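You operate a simulated robot arm through the tools that you are given. There is no shell and no other tool.

You are at the controls of a simulated two-armed robot. One attempt, no reset.

JOB
Fit the black cover on the work board's black box and bolt it down tight.
Fine: both silver bolts from the rack, with the orange driver; put it back.

It is judged by the outcome, as a careful person would: the job done as asked, and still so three seconds after it is handed in. It fails if anything else is knocked over, pushed out of place, dropped, spilled or broken. Lids that push on must go on centred and level and be pressed home; caps that screw on are set level and turned clockwise until they are tight.

ROBOT AND FRAMES
Two 7-joint arms with two-finger parallel grippers on one trunk, hanging from a carriage that runs on a rail from [-0.14, 0.017] to [2.025, -0.243] (x, y) and turns from -6.004 to 6.004 rad about z. Base frame: it is fixed where the carriage stands at the start and does not move with it; the origin is on the floor, on the carriage's upright axis, x ahead of it, y to its left, z up. Readings come in m, rad, newtons and seconds.
The left shoulder is at the start at [0.04, 0.161, 1.213], the right one opposite. With the tool pointing down near the work surface each hand reaches from about 0.22 to 0.76 m from the robot's upright axis, wherever it stands, measured 20 degrees to its own side. Places, roughly: black cover (13x8x5 cm) [2.7, -0.2, 0.8]; bolt (2x2x4 cm) [2, -0.1, 0.8]; orange driver [2, 0, 1]; top of the black box on the work board [2.3, -0.1, 0.9]. Payload 4.4 kg a hand.
Tool frame (each hand has its own): the origin (TCP) lies between the finger pads and is the grasp point; the fingertips stand 0.023 m ahead of it; z points along the fingers, y is the line along which they close. The gripper opens to 0.094 m. The fingers are 0.038 m wide and 0.01 m thick; the gripper's body (0.054 by 0.096 m) begins 0.039 m behind the TCP.
Orientation is that of the tool frame in the base frame, as a unit quaternion [x, y, z, w]. With the fingers straight down and closing along the base's y, the tool's x points along the base's -x, its y along +y and its z along -z.

CONTROLS
- The arms move only by the tool move_arm. It takes "left_moves", "right_moves" or both (then of equal length, played together; a hand with none holds still); each is a list of rows, each an object of numbers (a shift or turn left out is 0, a gripper value left out holds the last): "x", "y", "z": the shift along the base's x, y, z in mm; "rx", "ry", "rz": the turn, a rotation vector about the base's x, y, z in rad. In form: [{"x": .., "y": .., "z": .., "rx": .., "ry": .., "rz": ..}, ...]. A call has 1 to 20 rows; each row shifts and turns the commanded pose from where the row before left it. "left_gripper" and "right_gripper" are, for a hand that has rows, the closure in counts, from 0 (fully open) to 255 (shut), set as the call begins (left out, the last holds). A row lasts 0.2 s, in which the tool goes at most 0.05 m and 0.15 rad; a call with a longer step from one row to the next is refused whole, and so is a gripper value outside its range. A pose out of reach is approached as far as the arm can. The call stops where the force on the tool passes 40 N (or 10 N more than at its start, if that is more) or the arm is blocked; 0.2 s more then pass. The fingers move at their own pace (about 0.045 m/s each) and stop on an object; they squeeze with about 25 N. The grip force told is the motor's: it shows also when the fingers shut on nothing. Time passes only in rows, and 0.2 s behind the last, so rows that do not move let the fingers close. The reply holds the time, the measured pose of the TCP, the force on the tool along the base axes, the opening and the grip force, in the units named above and with some noise, with the torque about the TCP (base axes, N m) and any sound that the robot's microphone picked up.
- Cameras (640 x 400 px; columns grow to the right, rows downward): "scene" is now at [0.2441, 0.013, 1.5117]; the picture's right is [0.16, -0.99, 0.00], its down [-0.65, -0.10, -0.75] and it looks along [0.74, 0.12, -0.66] (base axes); focal length 279 px, centre (320, 200). "left" rides on the left gripper at [0.086, -0.016, -0.075] in its tool frame; the picture's right is [0.18, 0.98, 0.00], its down [-0.58, 0.11, -0.81] and it looks along [-0.79, 0.15, 0.59] (tool axes); focal length 243 px, centre (320, 200). "right" rides on the right gripper at [0.086, 0.016, -0.074] in its tool frame; the picture's right is [-0.18, 0.98, 0.00], its down [-0.58, -0.11, -0.81] and it looks along [-0.79, -0.15, 0.59] (tool axes); focal length 243 px, centre (320, 200). There is no depth. A picture from a camera that has moved, and an enlarged one, comes with that camera's place and axes in the base frame and with its lens.
- snapshot(camera): a new picture of that camera. No time passes.
- move_column(by): slides the trunk up (or, below 0, down) by that many m; the arms and the scene camera ride with it, the base frame stays. It gives what a move gives, with no picture.
- drive_base(legs): drives the robot by 1 to 6 legs, each [ahead, left, turn to the left] in m, m and rad, along the robot's own axes; the way and the turn of a leg run together, so that a leg with both is an arc; at most 1.5 m and 3.142 rad a leg. The arms and the cameras ride along, it lands a little off, and it stops where it bumps. It keeps to its track: a leg is cut to what the track allows. It gives what a move gives.
- aim_head(pan, tilt): turns the head with the scene camera to pan (to the left, within 1.501 rad either way) and tilt (down, from -0.506 to 1.204), counted from straight ahead of the robot. It gives what a move gives.
- close_up(camera, box): a new picture of the part [left, top, right, bottom] of that camera's present view, enlarged. No time passes.
- sign_off(): hands the job in; it is judged then, once.

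Nothing tells you exact positions but the pictures and the camera data. Unless the task says otherwise, let go and move clear before handing in.

The tools are called as name(argument=value, ...) on one line, values as JSON. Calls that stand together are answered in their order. move_arm: Moves the arms, as the interface text tells. Its arguments: {"type":"object","properties":{"left_moves":{"type":"array"},"left_gripper":{"type":"number"},"right_moves":{"type":"array"},"right_gripper":{"type":"number"}},"required":[]} The other tools are called the same way: move_column (by) slides the trunk up or down; drive_base (legs) drives the base; aim_head (pan, tilt) turns the head that bears the scene camera; snapshot (camera) takes a picture; close_up (camera, box) takes an enlarged picture of a part of a camera's view; sign_off () hands the job in.

At the start:

```text
time: 0.0
left_ee_pos: [0.4956, 0.225, 1.0301]
left_tcp_rot: [-0.001, 1.0, 0.0, 0.0]
left_force: [0.7, 0.4, 0.6]
left_ft_torque: [0.01, 0.02, 0.0]
left_opening: 0.094
left_grasp_force: 0.2
right_ee_pos: [0.5173, -0.2264, 1.0694]
right_tcp_rot: [0.0, 1.0, 0.0, -0.001]
right_force: [-0.3, 0.4, -0.3]
right_ft_torque: [0.03, -0.01, -0.05]
right_opening: 0.094
right_grasp_force: 0.0
trunk travel left (down, up): [-0.35, 0.42]
robot x, y, heading: [0.0025, -0.0004, -0.002]
head pan, tilt: [0.157, 0.724]
```

scene: 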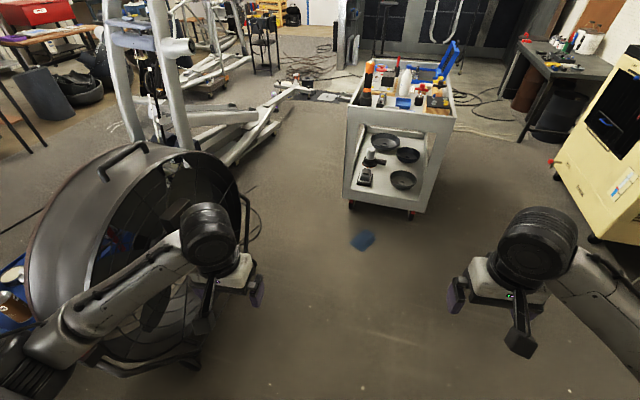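
right: 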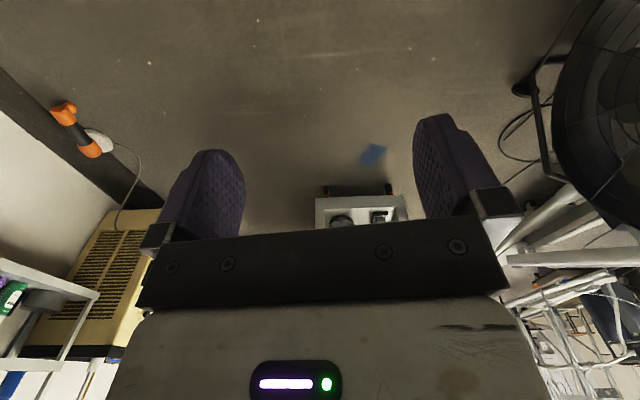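
left: 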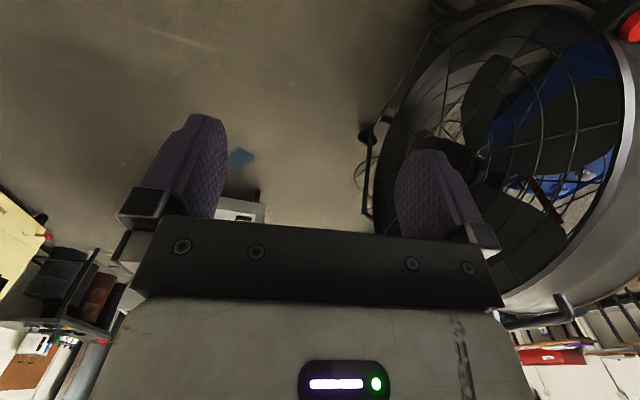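

I see a tool cart about 2 m ahead, with what looks like the orange driver and work board on its top. I'll look closer before driving.

close_up(camera="scene", box=[320, 30, 480, 130])

aim_head(pan=0.0, tilt=0.5)

```text
4.00 times, centred on (400, 80) of scene
camera zoom: at [0.2441, 0.013, 1.5117], right [0.16, -0.99, 0.0], down [-0.65, -0.1, -0.75], along [0.74, 0.12, -0.66], focal length 1117 px, centre (0, 680)
```

zoom: 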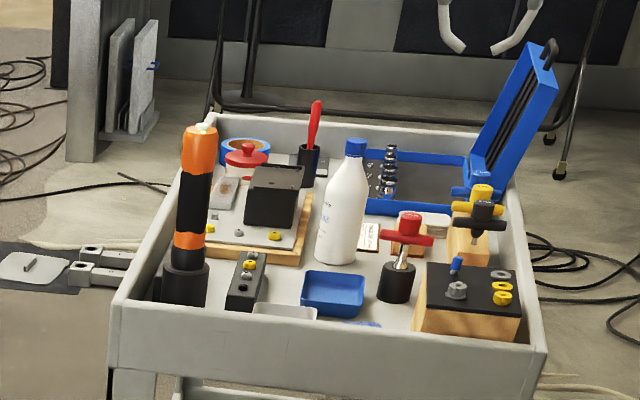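

```text
time: 0.8
left_ee_pos: [0.4948, 0.2253, 1.0307]
left_tcp_rot: [0.0, 1.0, 0.0, 0.0]
left_force: [-0.5, 0.9, 0.3]
left_ft_torque: [0.03, -0.02, 0.0]
left_opening: 0.0942
left_grasp_force: 0.1
right_ee_pos: [0.519, -0.2273, 1.0712]
right_tcp_rot: [0.001, 1.0, 0.0, 0.0]
right_force: [0.0, 0.4, 0.1]
right_ft_torque: [-0.03, 0.01, 0.0]
right_opening: 0.0938
right_grasp_force: 0.1
trunk travel left (down, up): [-0.35, 0.42]
robot x, y, heading: [0.0003, 0.0013, -0.001]
head pan, tilt: [0.0, 0.499]
```

The cart carries the driver, the bolt rack, the work board with the black box, and a blue tray behind. I'll raise the trunk for clearance and drive along the rail part way.

move_column(by=0.3)

drive_base(legs=[[1.3, -0.156, 0]])

aim_head(pan=0.05, tilt=0.8)

snapshot(camera="scene")

```text
time: 3.8
left_ee_pos: [0.4967, 0.2247, 1.3295]
left_tcp_rot: [-0.001, 1.0, 0.0, 0.0]
left_force: [-0.5, 0.8, -0.7]
left_ft_torque: [-0.01, 0.0, 0.02]
left_opening: 0.0941
left_grasp_force: 0.0
right_ee_pos: [0.5186, -0.2265, 1.3713]
right_tcp_rot: [0.0, 1.0, 0.001, 0.0]
right_force: [0.3, -0.4, 0.5]
right_ft_torque: [-0.03, 0.0, -0.02]
right_opening: 0.094
right_grasp_force: 0.1
trunk travel left (down, up): [-0.65, 0.12]
robot x, y, heading: [0.0038, -0.0023, -0.003]
head pan, tilt: [0.0, 0.499]
```

```text
time: 10.4
left_ee_pos: [1.8054, 0.0687, 1.3296]
left_tcp_rot: [0.001, 1.0, 0.0, 0.0]
left_force: [0.6, 0.1, 0.1]
left_ft_torque: [-0.01, 0.01, 0.03]
left_opening: 0.0941
left_grasp_force: 0.1
right_ee_pos: [1.8275, -0.3837, 1.3703]
right_tcp_rot: [0.0, 1.0, 0.0, 0.0]
right_force: [-0.3, 0.1, -1.3]
right_ft_torque: [0.01, -0.03, 0.0]
right_opening: 0.094
right_grasp_force: 0.1
trunk travel left (down, up): [-0.65, 0.12]
robot x, y, heading: [1.3107, -0.157, 0.002]
head pan, tilt: [0.0, 0.499]
```

```text
time: 11.2
left_ee_pos: [1.8063, 0.0681, 1.3314]
left_tcp_rot: [0.001, 1.0, 0.0, 0.0]
left_force: [-0.6, 0.4, 0.2]
left_ft_torque: [-0.04, 0.0, 0.0]
left_opening: 0.0939
left_grasp_force: 0.1
right_ee_pos: [1.8271, -0.3846, 1.3706]
right_tcp_rot: [0.0, 1.0, 0.0, 0.0]
right_force: [-0.1, 1.0, -0.4]
right_ft_torque: [0.0, -0.02, 0.02]
right_opening: 0.094
right_grasp_force: 0.1
trunk travel left (down, up): [-0.65, 0.12]
robot x, y, heading: [1.3083, -0.157, 0.0]
head pan, tilt: [0.051, 0.799]
```

```text
taken
camera scene: at [1.5514, -0.1535, 1.8055], right [0.05, -1.0, 0.0], down [-0.72, -0.04, -0.7], along [0.7, 0.03, -0.72], focal length 279 px, centre (320, 200)
```

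scene: 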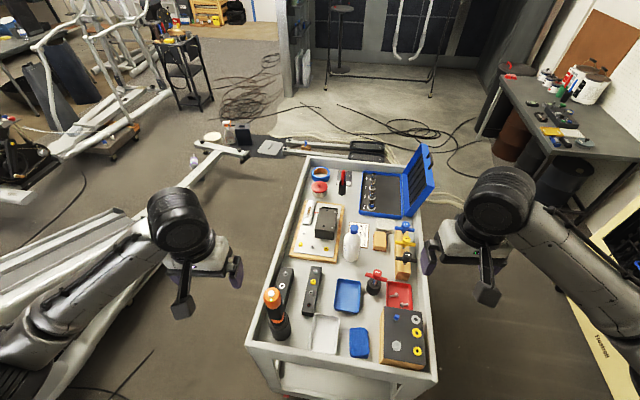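

close_up(camera="scene", box=[260, 240, 420, 340])

close_up(camera="scene", box=[280, 150, 440, 250])

close_up(camera="scene", box=[240, 290, 440, 400])

```text
4.00 times, centred on (340, 290) of scene
camera zoom: at [1.5514, -0.1535, 1.8055], right [0.05, -1.0, 0.0], down [-0.72, -0.04, -0.7], along [0.7, 0.03, -0.72], focal length 1117 px, centre (240, -160)
```

zoom: 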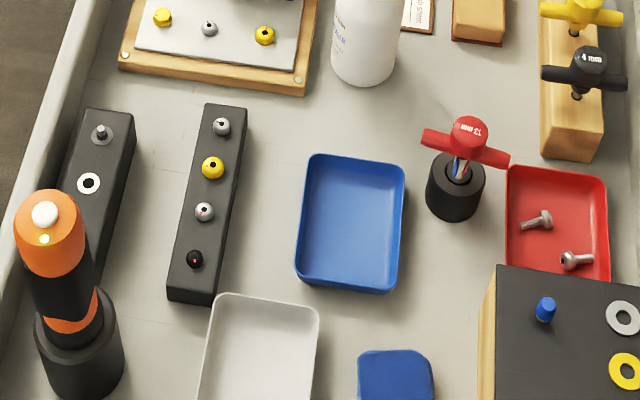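

```text
4.00 times, centred on (360, 200) of scene
camera zoom: at [1.5514, -0.1535, 1.8055], right [0.05, -1.0, 0.0], down [-0.72, -0.04, -0.7], along [0.7, 0.03, -0.72], focal length 1117 px, centre (160, 200)
```

zoom: 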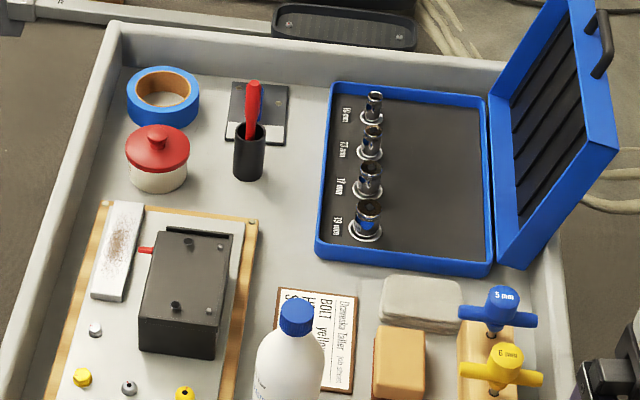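

```text
3.20 times, centred on (340, 345) of scene
camera zoom: at [1.5514, -0.1535, 1.8055], right [0.05, -1.0, 0.0], down [-0.72, -0.04, -0.7], along [0.7, 0.03, -0.72], focal length 894 px, centre (256, -264)
```

zoom: 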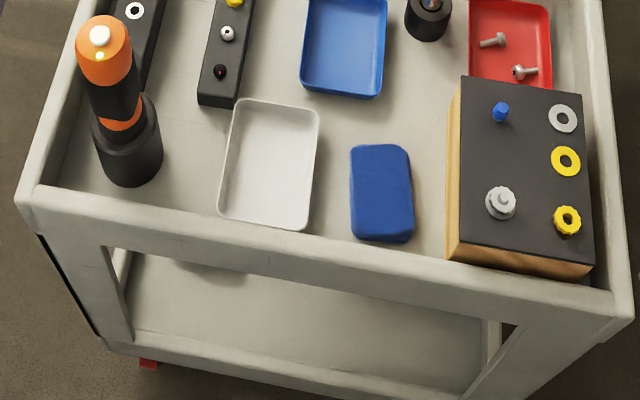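

I see the box with two bolt holes, the rack with silver/yellow/black bolts, the orange driver in its stand, and a dark plate at the back behind the pen cup. I'll zoom more to identify each.

close_up(camera="scene", box=[328, 160, 360, 180])

close_up(camera="scene", box=[296, 200, 344, 260])

close_up(camera="scene", box=[340, 215, 380, 255])

close_up(camera="scene", box=[256, 260, 332, 350])

```text
16.00 times, centred on (344, 170) of scene
camera zoom: at [1.5514, -0.1535, 1.8055], right [0.05, -1.0, 0.0], down [-0.72, -0.04, -0.7], along [0.7, 0.03, -0.72], focal length 4470 px, centre (-64, 680)
```

zoom: 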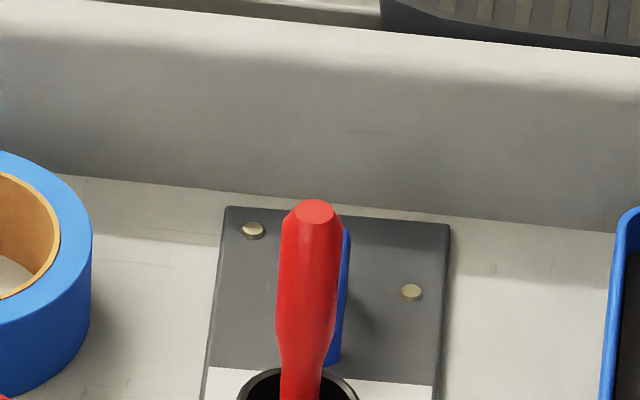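

```text
6.67 times, centred on (320, 230) of scene
camera zoom: at [1.5514, -0.1535, 1.8055], right [0.05, -1.0, 0.0], down [-0.72, -0.04, -0.7], along [0.7, 0.03, -0.72], focal length 1862 px, centre (320, 0)
```

zoom: 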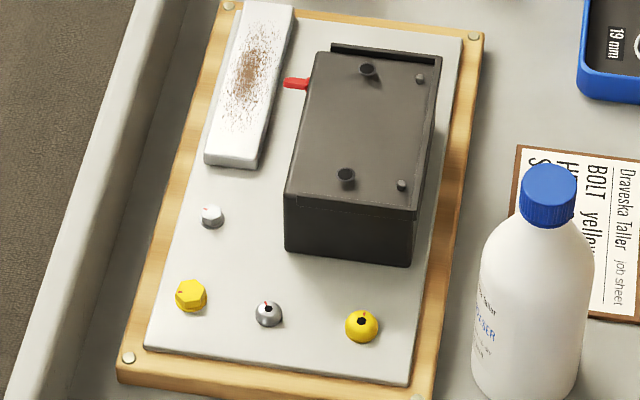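

```text
10.00 times, centred on (360, 235) of scene
camera zoom: at [1.5514, -0.1535, 1.8055], right [0.05, -1.0, 0.0], down [-0.72, -0.04, -0.7], along [0.7, 0.03, -0.72], focal length 2794 px, centre (-80, -150)
```

zoom: 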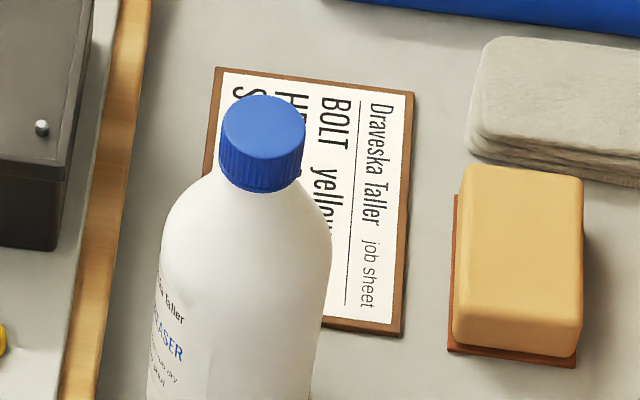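

```text
4.44 times, centred on (294, 305) of scene
camera zoom: at [1.5514, -0.1535, 1.8055], right [0.05, -1.0, 0.0], down [-0.72, -0.04, -0.7], along [0.7, 0.03, -0.72], focal length 1242 px, centre (436, -267)
```

zoom: 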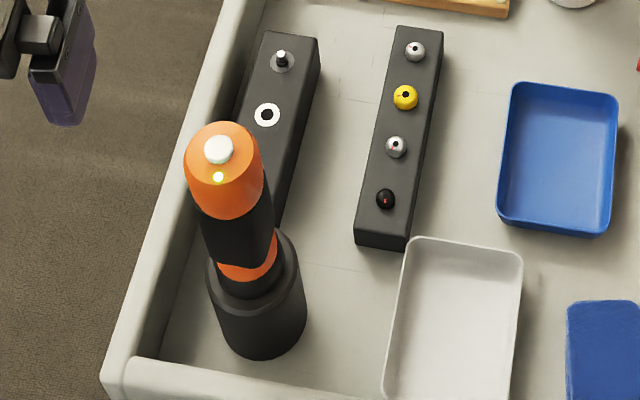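

The box has raised bosses on top; a cover may be the dark plate at the back. I'll drive further along to look down on the far end of the cart.

drive_base(legs=[[0.55, -0.066, 0]])

aim_head(pan=0.0, tilt=0.9)

snapshot(camera="scene")

snapshot(camera="right")

snapshot(camera="left")

```text
time: 14.3
left_ee_pos: [2.3557, 0.0014, 1.3304]
left_tcp_rot: [0.002, 1.0, -0.001, 0.001]
left_force: [0.7, 0.4, -0.3]
left_ft_torque: [-0.02, 0.0, -0.01]
left_opening: 0.094
left_grasp_force: 0.1
right_ee_pos: [2.3768, -0.4521, 1.3701]
right_tcp_rot: [0.002, 1.0, 0.0, 0.0]
right_force: [-0.1, 0.4, 0.7]
right_ft_torque: [-0.01, -0.01, 0.02]
right_opening: 0.0939
right_grasp_force: 0.0
trunk travel left (down, up): [-0.65, 0.12]
robot x, y, heading: [1.8591, -0.2185, -0.003]
head pan, tilt: [0.051, 0.799]
```

```text
time: 15.0
left_ee_pos: [2.3561, 0.0007, 1.3301]
left_tcp_rot: [0.002, 1.0, 0.0, -0.001]
left_force: [-0.8, -0.4, -0.6]
left_ft_torque: [-0.02, 0.03, 0.02]
left_opening: 0.0938
left_grasp_force: 0.0
right_ee_pos: [2.3767, -0.4523, 1.3708]
right_tcp_rot: [0.002, 1.0, 0.0, 0.0]
right_force: [-0.1, -0.1, -0.4]
right_ft_torque: [0.0, 0.0, 0.01]
right_opening: 0.0941
right_grasp_force: 0.0
trunk travel left (down, up): [-0.65, 0.12]
robot x, y, heading: [1.8596, -0.2252, -0.004]
head pan, tilt: [0.0, 0.901]
```

```text
taken
camera scene: at [2.0956, -0.2241, 1.7976], right [0.0, -1.0, 0.0], down [-0.78, 0.0, -0.62], along [0.62, 0.0, -0.78], focal length 279 px, centre (320, 200)
```

scene: 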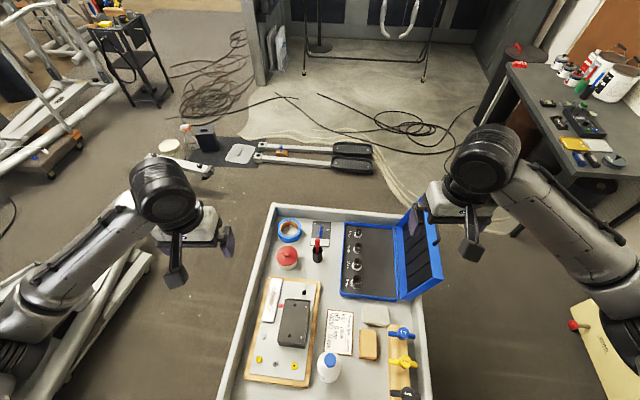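

```text
taken
camera right: at [2.2895, -0.436, 1.4449], right [0.19, 0.98, 0.0], down [0.58, -0.11, 0.81], along [0.79, -0.15, -0.59], focal length 243 px, centre (320, 200)
```

right: 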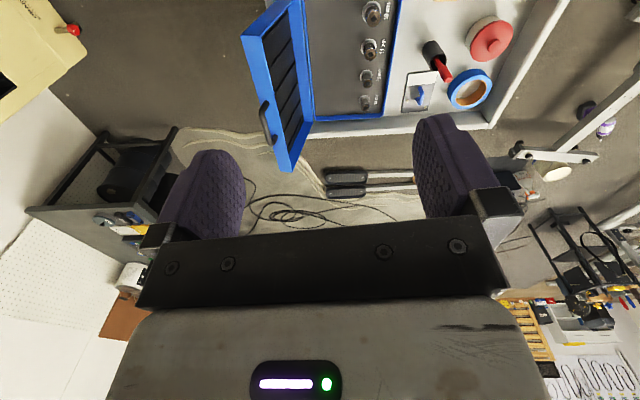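

```text
taken
camera left: at [2.2684, -0.0153, 1.4055], right [-0.18, 0.98, 0.0], down [0.58, 0.11, 0.81], along [0.79, 0.15, -0.59], focal length 243 px, centre (320, 200)
```

left: 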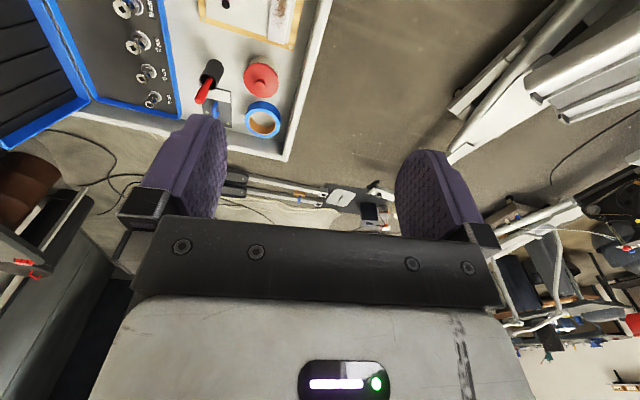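

close_up(camera="scene", box=[270, 205, 350, 275])

close_up(camera="scene", box=[240, 270, 330, 390])

close_up(camera="right", box=[380, 20, 540, 120])

close_up(camera="scene", box=[310, 300, 400, 360])

```text
5.71 times, centred on (310, 240) of scene
camera zoom: at [2.0956, -0.2241, 1.7976], right [0.0, -1.0, 0.0], down [-0.78, 0.0, -0.62], along [0.62, 0.0, -0.78], focal length 1596 px, centre (377, -29)
```

zoom: 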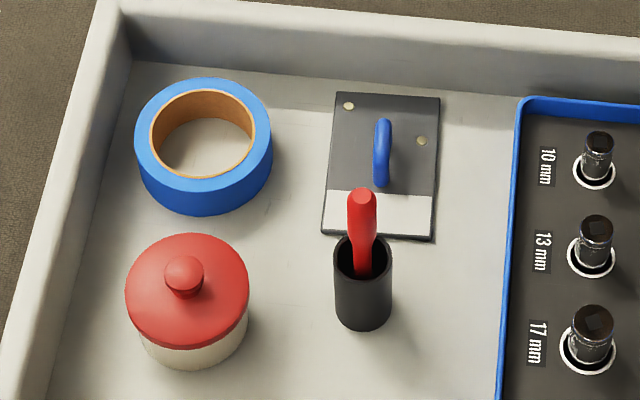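

```text
3.33 times, centred on (285, 330) of scene
camera zoom: at [2.0956, -0.2241, 1.7976], right [0.0, -1.0, 0.0], down [-0.78, 0.0, -0.62], along [0.62, 0.0, -0.78], focal length 931 px, centre (437, -233)
```

zoom: 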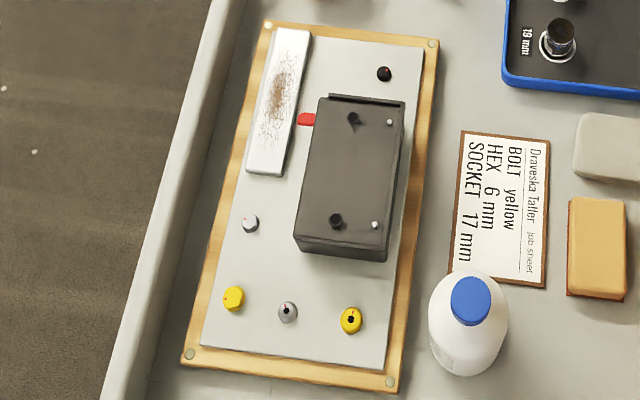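

```text
4.00 times, centred on (460, 70) of right
camera zoom: at [2.2895, -0.436, 1.4449], right [0.19, 0.98, 0.0], down [0.58, -0.11, 0.81], along [0.79, -0.15, -0.59], focal length 970 px, centre (-240, 720)
```

zoom: 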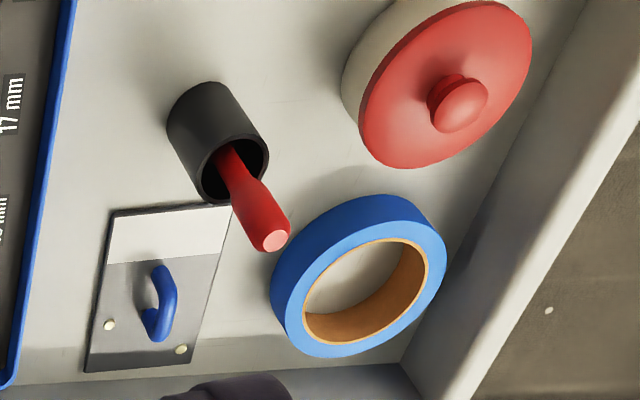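

```text
6.67 times, centred on (355, 330) of scene
camera zoom: at [2.0956, -0.2241, 1.7976], right [0.0, -1.0, 0.0], down [-0.78, 0.0, -0.62], along [0.62, 0.0, -0.78], focal length 1862 px, centre (87, -667)
```

zoom: 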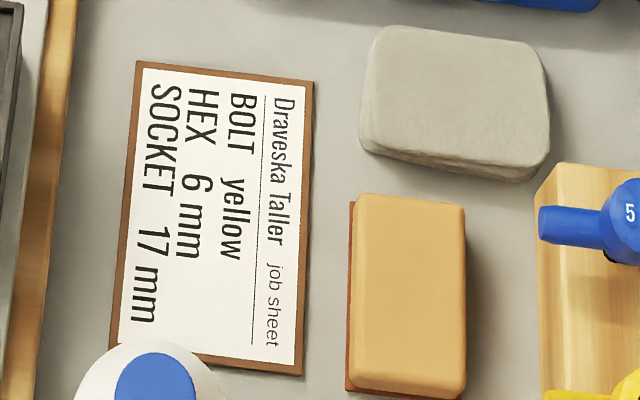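

The cover is the black plate with a blue handle at about [2.72, -0.23]; the box sits on the board with two bosses and two small pins. I'll look straight down to check clearance under the trunk, and get more views.

aim_head(pan=0.0, tilt=1.204)

snapshot(camera="scene")

aim_head(pan=1.4, tilt=1.204)

snapshot(camera="scene")

```text
time: 15.8
left_ee_pos: [2.3555, 0.001, 1.3304]
left_tcp_rot: [0.002, 1.0, 0.0, 0.0]
left_force: [0.3, -0.1, 0.1]
left_ft_torque: [0.01, 0.01, 0.03]
left_opening: 0.094
left_grasp_force: 0.0
right_ee_pos: [2.3751, -0.4504, 1.3704]
right_tcp_rot: [0.002, 1.0, 0.0, 0.0]
right_force: [0.0, 0.5, -0.4]
right_ft_torque: [0.02, 0.0, 0.01]
right_opening: 0.0938
right_grasp_force: 0.0
trunk travel left (down, up): [-0.65, 0.12]
robot x, y, heading: [1.8596, -0.2246, -0.003]
head pan, tilt: [0.0, 1.201]
```

```text
taken
camera scene: at [2.076, -0.224, 1.7778], right [0.0, -1.0, 0.0], down [-0.93, 0.0, -0.36], along [0.36, 0.0, -0.93], focal length 279 px, centre (320, 200)
```

scene: 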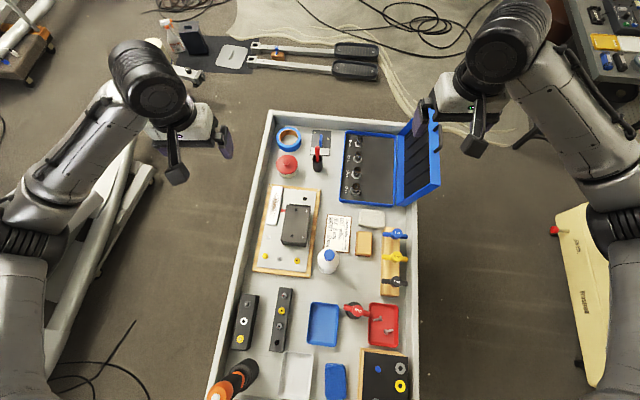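

```text
time: 17.4
left_ee_pos: [2.3556, -0.0004, 1.3294]
left_tcp_rot: [0.001, 1.0, 0.0, 0.0]
left_force: [-0.5, 0.0, 0.3]
left_ft_torque: [-0.03, -0.02, -0.04]
left_opening: 0.0942
left_grasp_force: 0.1
right_ee_pos: [2.3759, -0.4509, 1.3706]
right_tcp_rot: [0.001, 1.0, 0.0, -0.001]
right_force: [0.2, 0.1, 0.2]
right_ft_torque: [-0.04, 0.01, -0.01]
right_opening: 0.0941
right_grasp_force: 0.0
trunk travel left (down, up): [-0.65, 0.12]
robot x, y, heading: [1.8573, -0.221, -0.006]
head pan, tilt: [1.4, 1.201]
```

```text
taken
camera scene: at [2.0299, -0.1688, 1.7778], right [0.98, -0.18, 0.0], down [-0.16, -0.92, -0.36], along [0.06, 0.36, -0.93], focal length 279 px, centre (320, 200)
```

scene: 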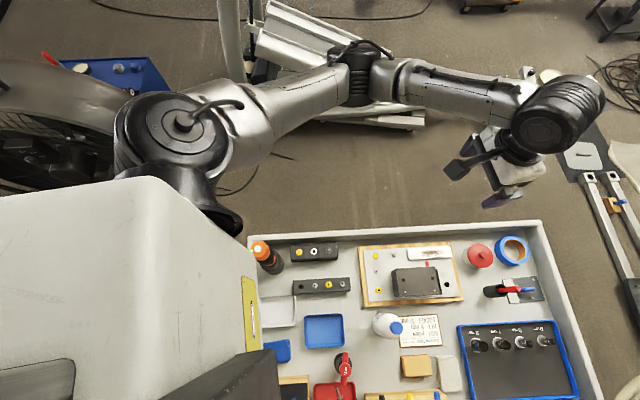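

I get a clean bird's-eye view; the trunk body's bottom is about 1.29 m now, so it clears the cart. I'll lower it a little and take close, steep views of the parts.

aim_head(pan=0.0, tilt=1.204)

move_column(by=-0.12)

snapshot(camera="scene")

close_up(camera="scene", box=[270, 80, 350, 150])

close_up(camera="scene", box=[240, 170, 340, 270])

close_up(camera="scene", box=[190, 280, 320, 400])

```text
time: 18.9
left_ee_pos: [2.3559, 0.0001, 1.3298]
left_tcp_rot: [0.002, 1.0, 0.0, 0.0]
left_force: [0.2, -0.4, -0.2]
left_ft_torque: [0.0, -0.01, 0.01]
left_opening: 0.094
left_grasp_force: 0.0
right_ee_pos: [2.3762, -0.451, 1.3712]
right_tcp_rot: [0.001, 1.0, 0.0, 0.0]
right_force: [0.4, -0.4, 0.8]
right_ft_torque: [-0.03, -0.01, 0.0]
right_opening: 0.094
right_grasp_force: 0.0
trunk travel left (down, up): [-0.65, 0.12]
robot x, y, heading: [1.855, -0.2236, -0.001]
head pan, tilt: [0.0, 1.201]
```

```text
time: 20.4
left_ee_pos: [2.3558, 0.0007, 1.2094]
left_tcp_rot: [0.001, 1.0, 0.0, 0.0]
left_force: [0.4, 0.9, -0.3]
left_ft_torque: [0.01, 0.02, -0.01]
left_opening: 0.0937
left_grasp_force: 0.1
right_ee_pos: [2.375, -0.4508, 1.2505]
right_tcp_rot: [0.002, 1.0, -0.001, 0.001]
right_force: [0.6, 0.9, 0.2]
right_ft_torque: [-0.02, 0.01, 0.01]
right_opening: 0.0941
right_grasp_force: 0.1
trunk travel left (down, up): [-0.53, 0.24]
robot x, y, heading: [1.8592, -0.2224, -0.002]
head pan, tilt: [0.0, 1.201]
```

```text
taken
camera scene: at [2.0761, -0.224, 1.6579], right [0.0, -1.0, 0.0], down [-0.93, 0.0, -0.36], along [0.36, 0.0, -0.93], focal length 279 px, centre (320, 200)
```

scene: 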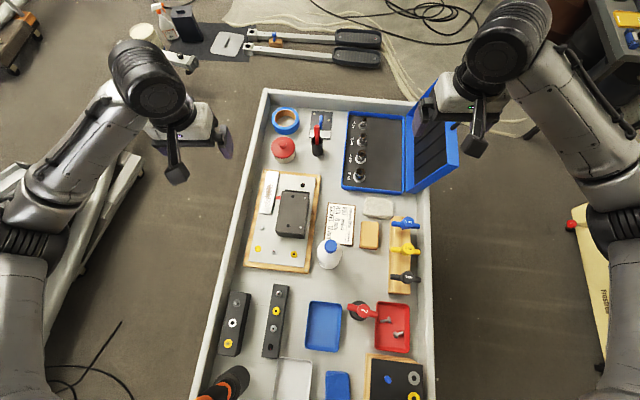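

```text
5.71 times, centred on (310, 115) of scene
camera zoom: at [2.0761, -0.224, 1.6579], right [0.0, -1.0, 0.0], down [-0.93, 0.0, -0.36], along [0.36, 0.0, -0.93], focal length 1596 px, centre (377, 686)
```

zoom: 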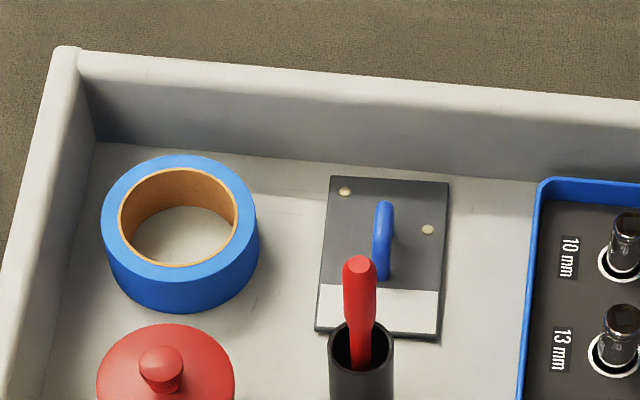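

```text
4.00 times, centred on (290, 220) of scene
camera zoom: at [2.0761, -0.224, 1.6579], right [0.0, -1.0, 0.0], down [-0.93, 0.0, -0.36], along [0.36, 0.0, -0.93], focal length 1117 px, centre (440, 120)
```

zoom: 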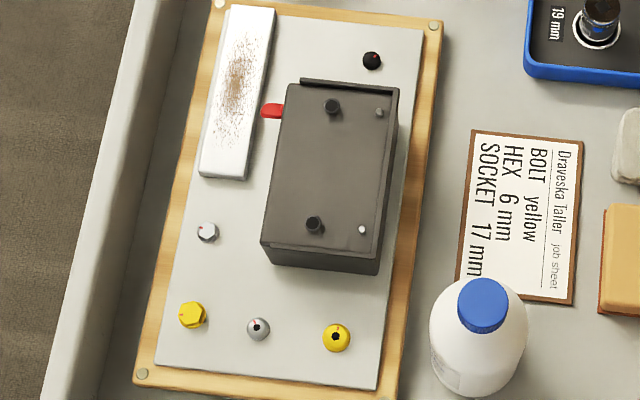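

```text
3.33 times, centred on (255, 340) of scene
camera zoom: at [2.0761, -0.224, 1.6579], right [0.0, -1.0, 0.0], down [-0.93, 0.0, -0.36], along [0.36, 0.0, -0.93], focal length 931 px, centre (537, -267)
```

zoom: 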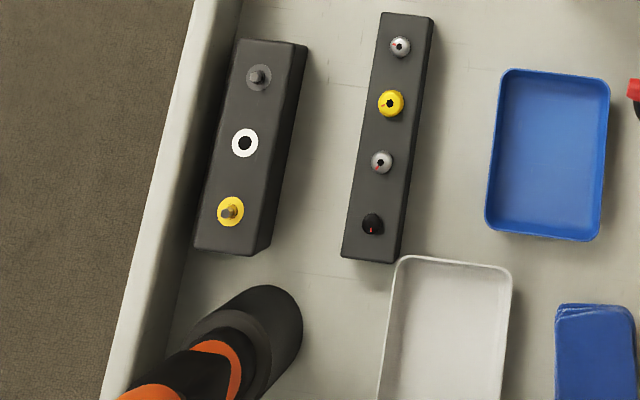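

close_up(camera="scene", box=[270, 185, 318, 245])

close_up(camera="scene", box=[304, 106, 340, 146])

close_up(camera="right", box=[0, 0, 640, 400])

close_up(camera="left", box=[0, 0, 320, 200])

```text
6.67 times, centred on (294, 215) of scene
camera zoom: at [2.0761, -0.224, 1.6579], right [0.0, -1.0, 0.0], down [-0.93, 0.0, -0.36], along [0.36, 0.0, -0.93], focal length 1862 px, centre (493, 100)
```

zoom: 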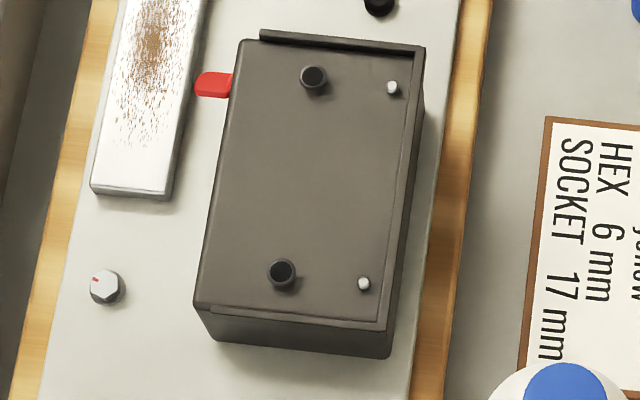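

```text
10.00 times, centred on (322, 126) of scene
camera zoom: at [2.0761, -0.224, 1.6579], right [0.0, -1.0, 0.0], down [-0.93, 0.0, -0.36], along [0.36, 0.0, -0.93], focal length 2794 px, centre (300, 940)
```

zoom: 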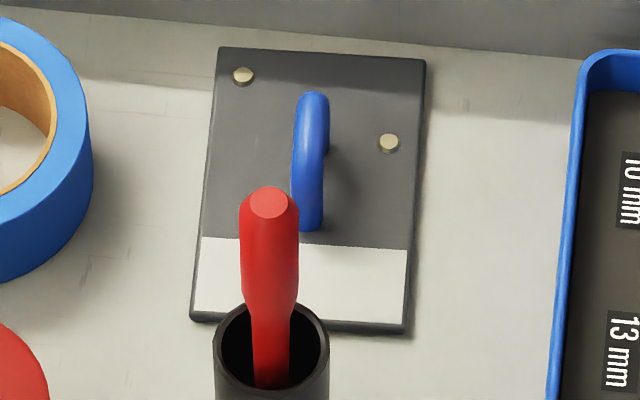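

```text
1.00 times, centred on (320, 200) of right (not enlarged: the box is as wide or as high as the picture)
camera zoom: at [2.2896, -0.436, 1.325], right [0.19, 0.98, 0.0], down [0.58, -0.11, 0.81], along [0.79, -0.15, -0.59], focal length 243 px, centre (320, 200)
```

zoom: 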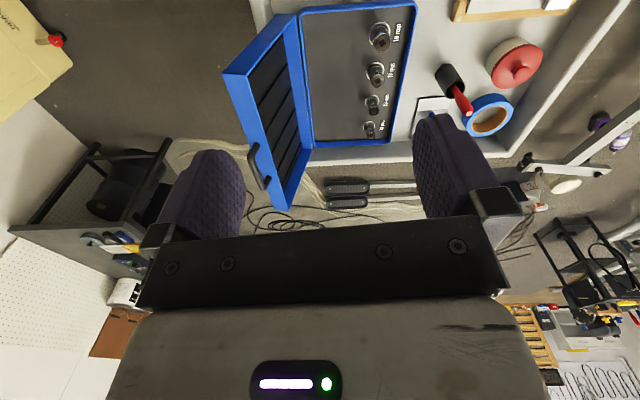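

```text
2.00 times, centred on (160, 100) of left
camera zoom: at [2.2685, -0.0153, 1.2856], right [-0.18, 0.98, 0.0], down [0.58, 0.11, 0.81], along [0.79, 0.15, -0.59], focal length 485 px, centre (640, 400)
```

zoom: 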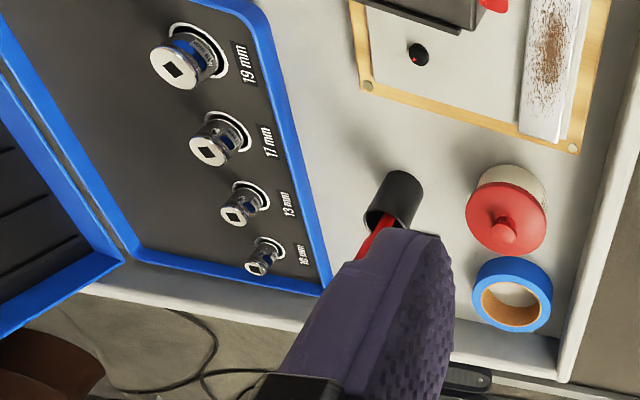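

close_up(camera="scene", box=[284, 188, 308, 208])

close_up(camera="scene", box=[282, 216, 312, 241])

close_up(camera="scene", box=[310, 108, 328, 124])

close_up(camera="scene", box=[320, 108, 340, 124])

close_up(camera="scene", box=[262, 280, 298, 362])

close_up(camera="scene", box=[215, 285, 255, 360])

```text
16.00 times, centred on (296, 198) of scene
camera zoom: at [2.0761, -0.224, 1.6579], right [0.0, -1.0, 0.0], down [-0.93, 0.0, -0.36], along [0.36, 0.0, -0.93], focal length 4470 px, centre (704, 232)
```

zoom: 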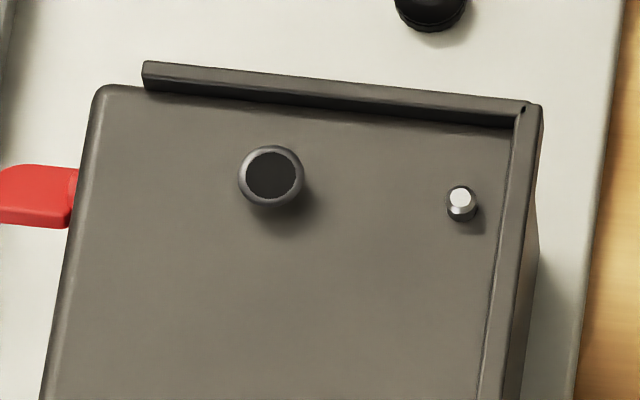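

```text
16.00 times, centred on (297, 228) of scene
camera zoom: at [2.0761, -0.224, 1.6579], right [0.0, -1.0, 0.0], down [-0.93, 0.0, -0.36], along [0.36, 0.0, -0.93], focal length 4470 px, centre (688, -256)
```

zoom: 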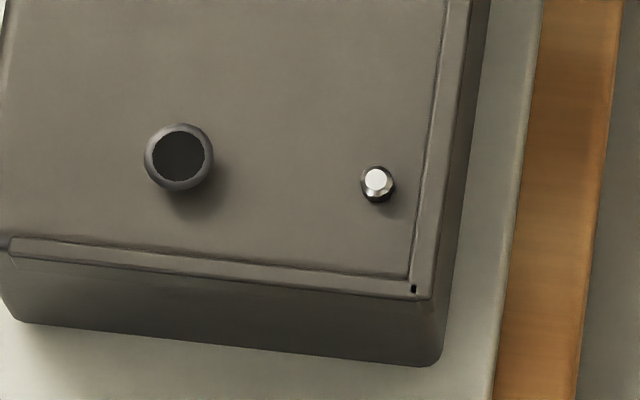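

```text
16.00 times, centred on (319, 116) of scene
camera zoom: at [2.0761, -0.224, 1.6579], right [0.0, -1.0, 0.0], down [-0.93, 0.0, -0.36], along [0.36, 0.0, -0.93], focal length 4470 px, centre (336, 1544)
```

zoom: 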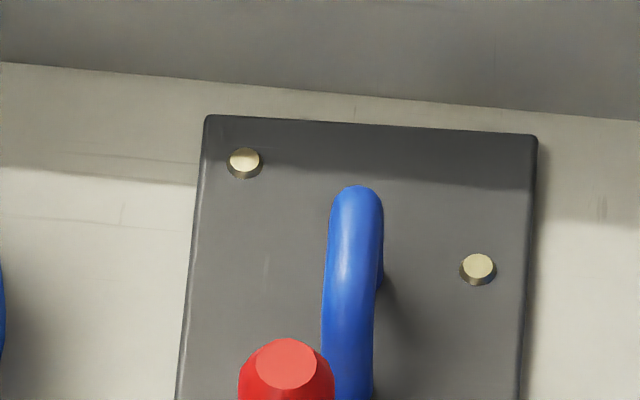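

```text
16.00 times, centred on (330, 116) of scene
camera zoom: at [2.0761, -0.224, 1.6579], right [0.0, -1.0, 0.0], down [-0.93, 0.0, -0.36], along [0.36, 0.0, -0.93], focal length 4470 px, centre (160, 1544)
```

zoom: 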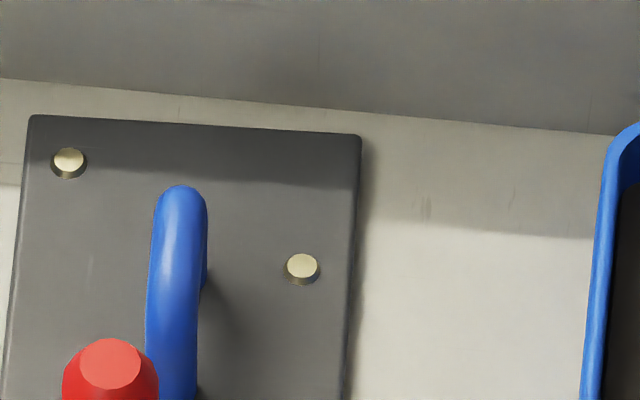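

```text
4.88 times, centred on (280, 321) of scene
camera zoom: at [2.0761, -0.224, 1.6579], right [0.0, -1.0, 0.0], down [-0.93, 0.0, -0.36], along [0.36, 0.0, -0.93], focal length 1363 px, centre (515, -390)
```

zoom: 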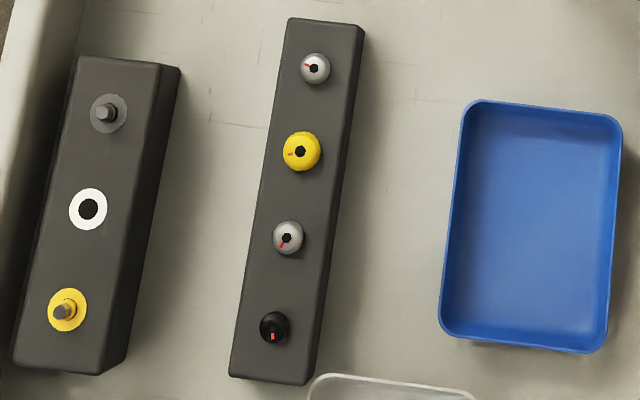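

```text
5.33 times, centred on (235, 322) of scene
camera zoom: at [2.0761, -0.224, 1.6579], right [0.0, -1.0, 0.0], down [-0.93, 0.0, -0.36], along [0.36, 0.0, -0.93], focal length 1490 px, centre (773, -453)
```

zoom: 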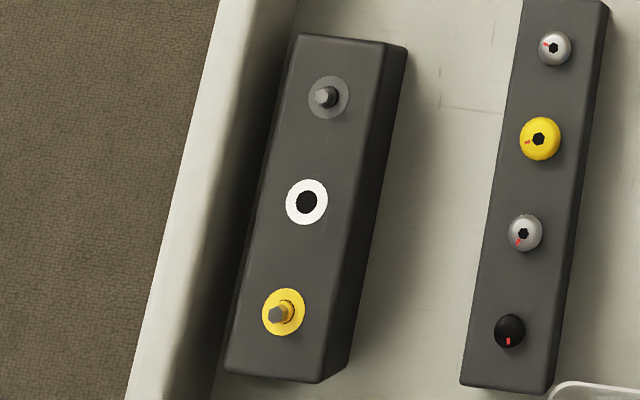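

The cover shows two brass studs near one end and a white strip at the other; I need a better look from above. I'll drive to the rail's end and use the wrist cameras.

drive_base(legs=[[0.155, -0.019, 0]])

move_arm(right_moves=[{"x": 20, "y": 30}, {"x": 20, "y": 30}, {"x": 20, "y": 30}, {"x": 20, "y": 30}, {"ry": 0.14}, {"ry": 0.14}, {"ry": 0.14}, {"ry": 0.14}, {}])

snapshot(camera="right")

snapshot(camera="scene")

```text
time: 21.8
left_ee_pos: [2.5091, -0.0191, 1.2104]
left_tcp_rot: [0.003, 1.0, 0.0, 0.0]
left_force: [-0.6, 0.4, -0.2]
left_ft_torque: [-0.01, 0.01, 0.01]
left_opening: 0.094
left_grasp_force: 0.1
right_ee_pos: [2.529, -0.4712, 1.2505]
right_tcp_rot: [0.004, 1.0, 0.0, 0.001]
right_force: [0.6, -0.4, 0.5]
right_ft_torque: [0.04, 0.03, 0.01]
right_opening: 0.0938
right_grasp_force: 0.1
trunk travel left (down, up): [-0.53, 0.24]
robot x, y, heading: [2.0108, -0.2458, -0.003]
head pan, tilt: [0.0, 1.201]
```

```text
time: 23.8
left_ee_pos: [2.508, -0.0193, 1.2113]
left_tcp_rot: [0.004, 1.0, 0.0, -0.001]
left_force: [-0.7, 0.3, 0.4]
left_ft_torque: [-0.02, -0.02, 0.02]
left_opening: 0.0937
left_grasp_force: 0.1
right_ee_pos: [2.6074, -0.351, 1.2508]
right_tcp_rot: [0.004, 0.961, -0.001, -0.277]
right_force: [0.5, -0.4, 1.0]
right_ft_torque: [0.0, 0.01, -0.02]
right_opening: 0.094
right_grasp_force: 0.0
trunk travel left (down, up): [-0.53, 0.24]
robot x, y, heading: [2.0068, -0.2402, -0.007]
head pan, tilt: [0.0, 1.201]
```

```text
taken
camera right: at [2.573, -0.3353, 1.3601], right [0.16, 0.98, -0.1], down [0.92, -0.11, 0.37], along [0.36, -0.15, -0.92], focal length 243 px, centre (320, 200)
```

right: 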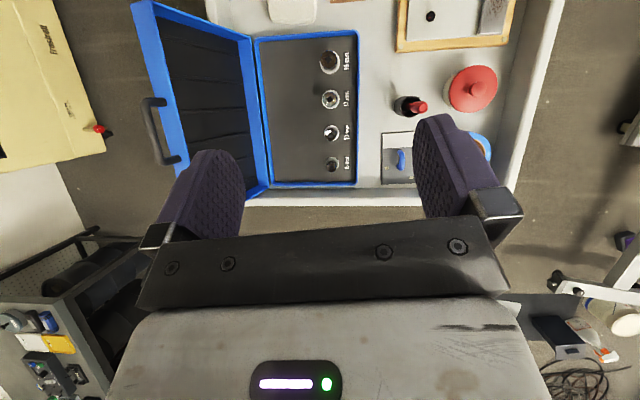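

```text
taken
camera scene: at [2.2279, -0.2429, 1.6577], right [-0.01, -1.0, 0.0], down [-0.93, 0.01, -0.36], along [0.36, 0.0, -0.93], focal length 279 px, centre (320, 200)
```

scene: 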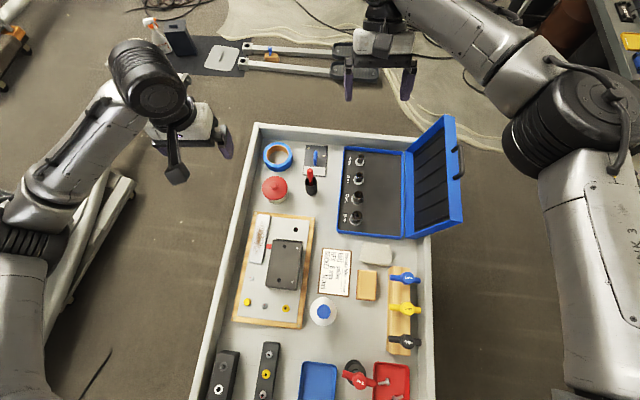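

close_up(camera="right", box=[376, 86, 440, 190])

close_up(camera="scene", box=[296, 140, 336, 180])

close_up(camera="scene", box=[260, 230, 310, 300])

```text
3.85 times, centred on (408, 138) of right
camera zoom: at [2.573, -0.3353, 1.3601], right [0.16, 0.98, -0.1], down [0.92, -0.11, 0.37], along [0.36, -0.15, -0.92], focal length 933 px, centre (-18, 438)
```

zoom: 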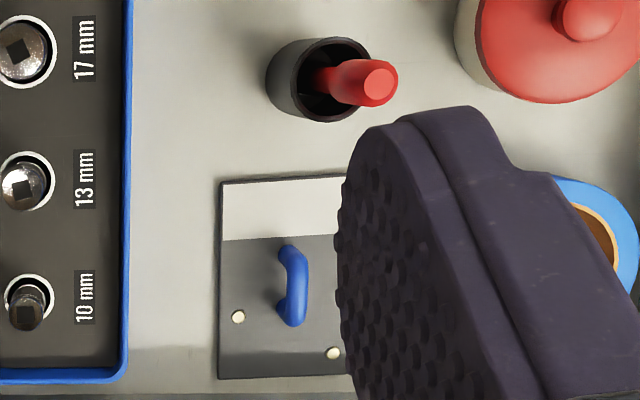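

```text
10.00 times, centred on (316, 160) of scene
camera zoom: at [2.2279, -0.2429, 1.6577], right [-0.01, -1.0, 0.0], down [-0.93, 0.01, -0.36], along [0.36, 0.0, -0.93], focal length 2794 px, centre (360, 600)
```

zoom: 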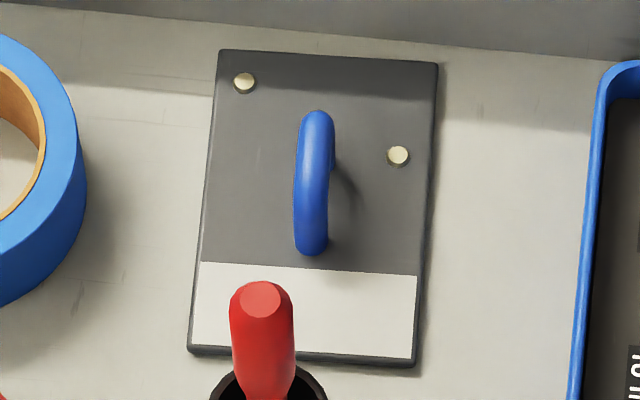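

```text
5.71 times, centred on (285, 265) of scene
camera zoom: at [2.2279, -0.2429, 1.6577], right [-0.01, -1.0, 0.0], down [-0.93, 0.01, -0.36], along [0.36, 0.0, -0.93], focal length 1596 px, centre (520, -171)
```

zoom: 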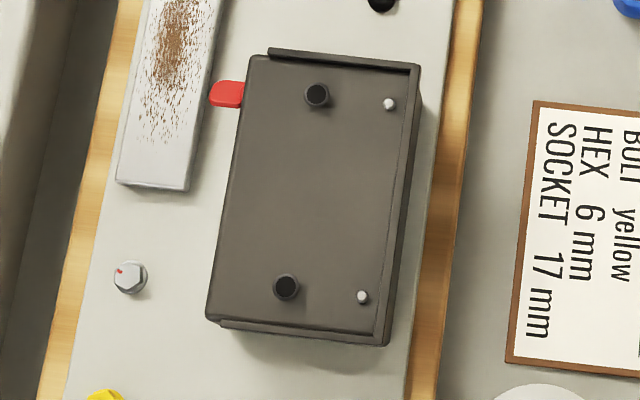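

I can't see bolt holes in the plate yet, so I'll zoom to the limit on several regions.

close_up(camera="scene", box=[314, 143, 342, 161])

close_up(camera="scene", box=[312, 164, 340, 182])

close_up(camera="right", box=[392, 128, 416, 152])

close_up(camera="left", box=[0, 0, 320, 200])

```text
16.00 times, centred on (328, 152) of scene
camera zoom: at [2.2279, -0.2429, 1.6577], right [-0.01, -1.0, 0.0], down [-0.93, 0.01, -0.36], along [0.36, 0.0, -0.93], focal length 4470 px, centre (192, 968)
```

zoom: 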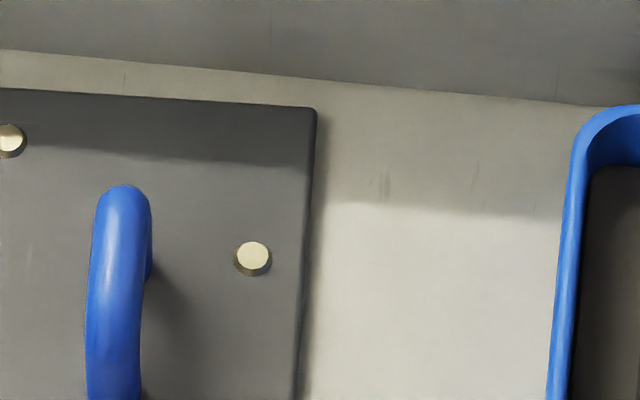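

```text
16.00 times, centred on (326, 173) of scene
camera zoom: at [2.2279, -0.2429, 1.6577], right [-0.01, -1.0, 0.0], down [-0.93, 0.01, -0.36], along [0.36, 0.0, -0.93], focal length 4470 px, centre (224, 632)
```

zoom: 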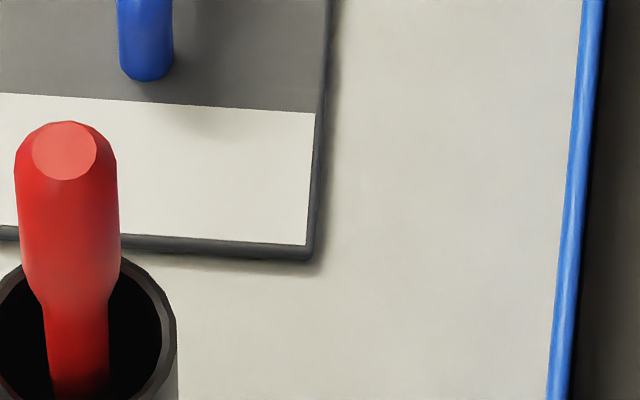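

```text
16.00 times, centred on (404, 140) of right
camera zoom: at [2.573, -0.3353, 1.3601], right [0.16, 0.98, -0.1], down [0.92, -0.11, 0.37], along [0.36, -0.15, -0.92], focal length 3882 px, centre (-1024, 1160)
```

zoom: 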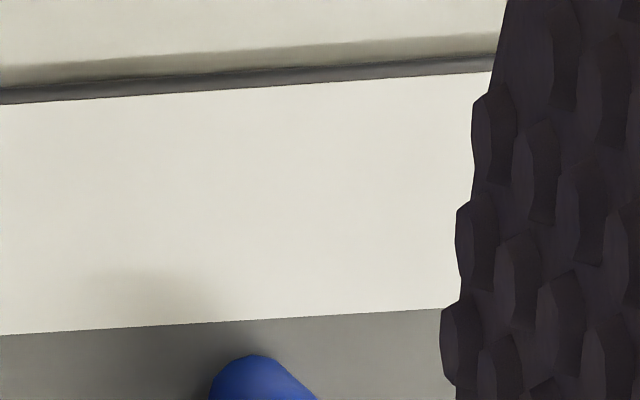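

```text
2.00 times, centred on (160, 100) of left
camera zoom: at [2.4208, -0.0348, 1.2854], right [-0.18, 0.98, 0.0], down [0.58, 0.1, 0.81], along [0.79, 0.14, -0.59], focal length 485 px, centre (640, 400)
```

zoom: 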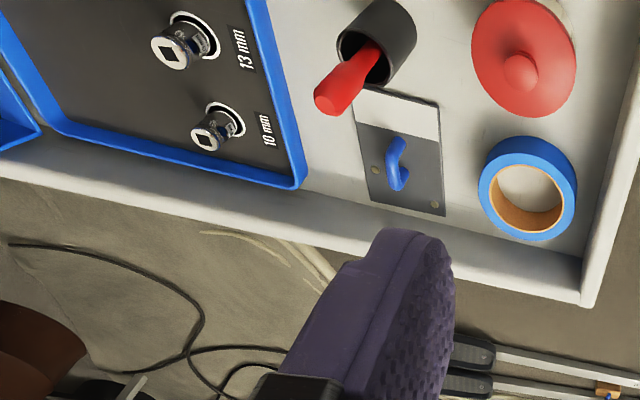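

The visible plate has raised brass studs but no obvious through-holes; I'll use the left wrist camera from the cart's left side for low, sideways views of both box and cover.

move_arm(left_moves=[{"y": 45, "rz": -0.14}, {"y": 45, "rz": -0.14}, {"y": 45, "rz": -0.14}, {"y": 45, "rz": -0.14}, {"y": 45, "rz": -0.14}, {"y": 20, "rz": -0.14}, {"rz": -0.14}, {"rz": -0.14}, {"rz": -0.14}, {"rz": -0.14}, {"z": -40, "rz": -0.14}, {"z": -40}, {"z": -40}, {"z": -40}, {}])

snapshot(camera="left")

```text
time: 27.0
left_ee_pos: [2.5083, 0.2263, 1.0482]
left_tcp_rot: [0.699, 0.715, 0.0, 0.0]
left_force: [0.8, 0.8, 0.6]
left_ft_torque: [-0.02, -0.01, -0.01]
left_opening: 0.0941
left_grasp_force: 0.1
right_ee_pos: [2.6058, -0.3509, 1.2516]
right_tcp_rot: [0.002, 0.961, -0.003, -0.277]
right_force: [1.0, 0.2, -1.0]
right_ft_torque: [-0.03, 0.02, -0.01]
right_opening: 0.094
right_grasp_force: 0.1
trunk travel left (down, up): [-0.53, 0.24]
robot x, y, heading: [2.0156, -0.2422, -0.01]
head pan, tilt: [0.0, 1.201]
```

```text
taken
camera left: at [2.4889, 0.3125, 1.1237], right [0.98, 0.21, 0.0], down [0.12, -0.58, 0.81], along [0.17, -0.79, -0.59], focal length 243 px, centre (320, 200)
```

left: 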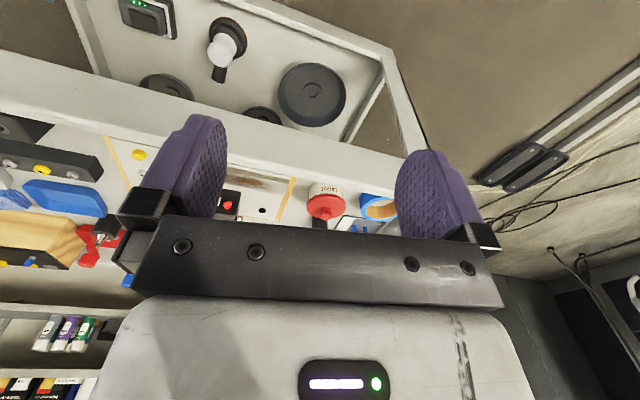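

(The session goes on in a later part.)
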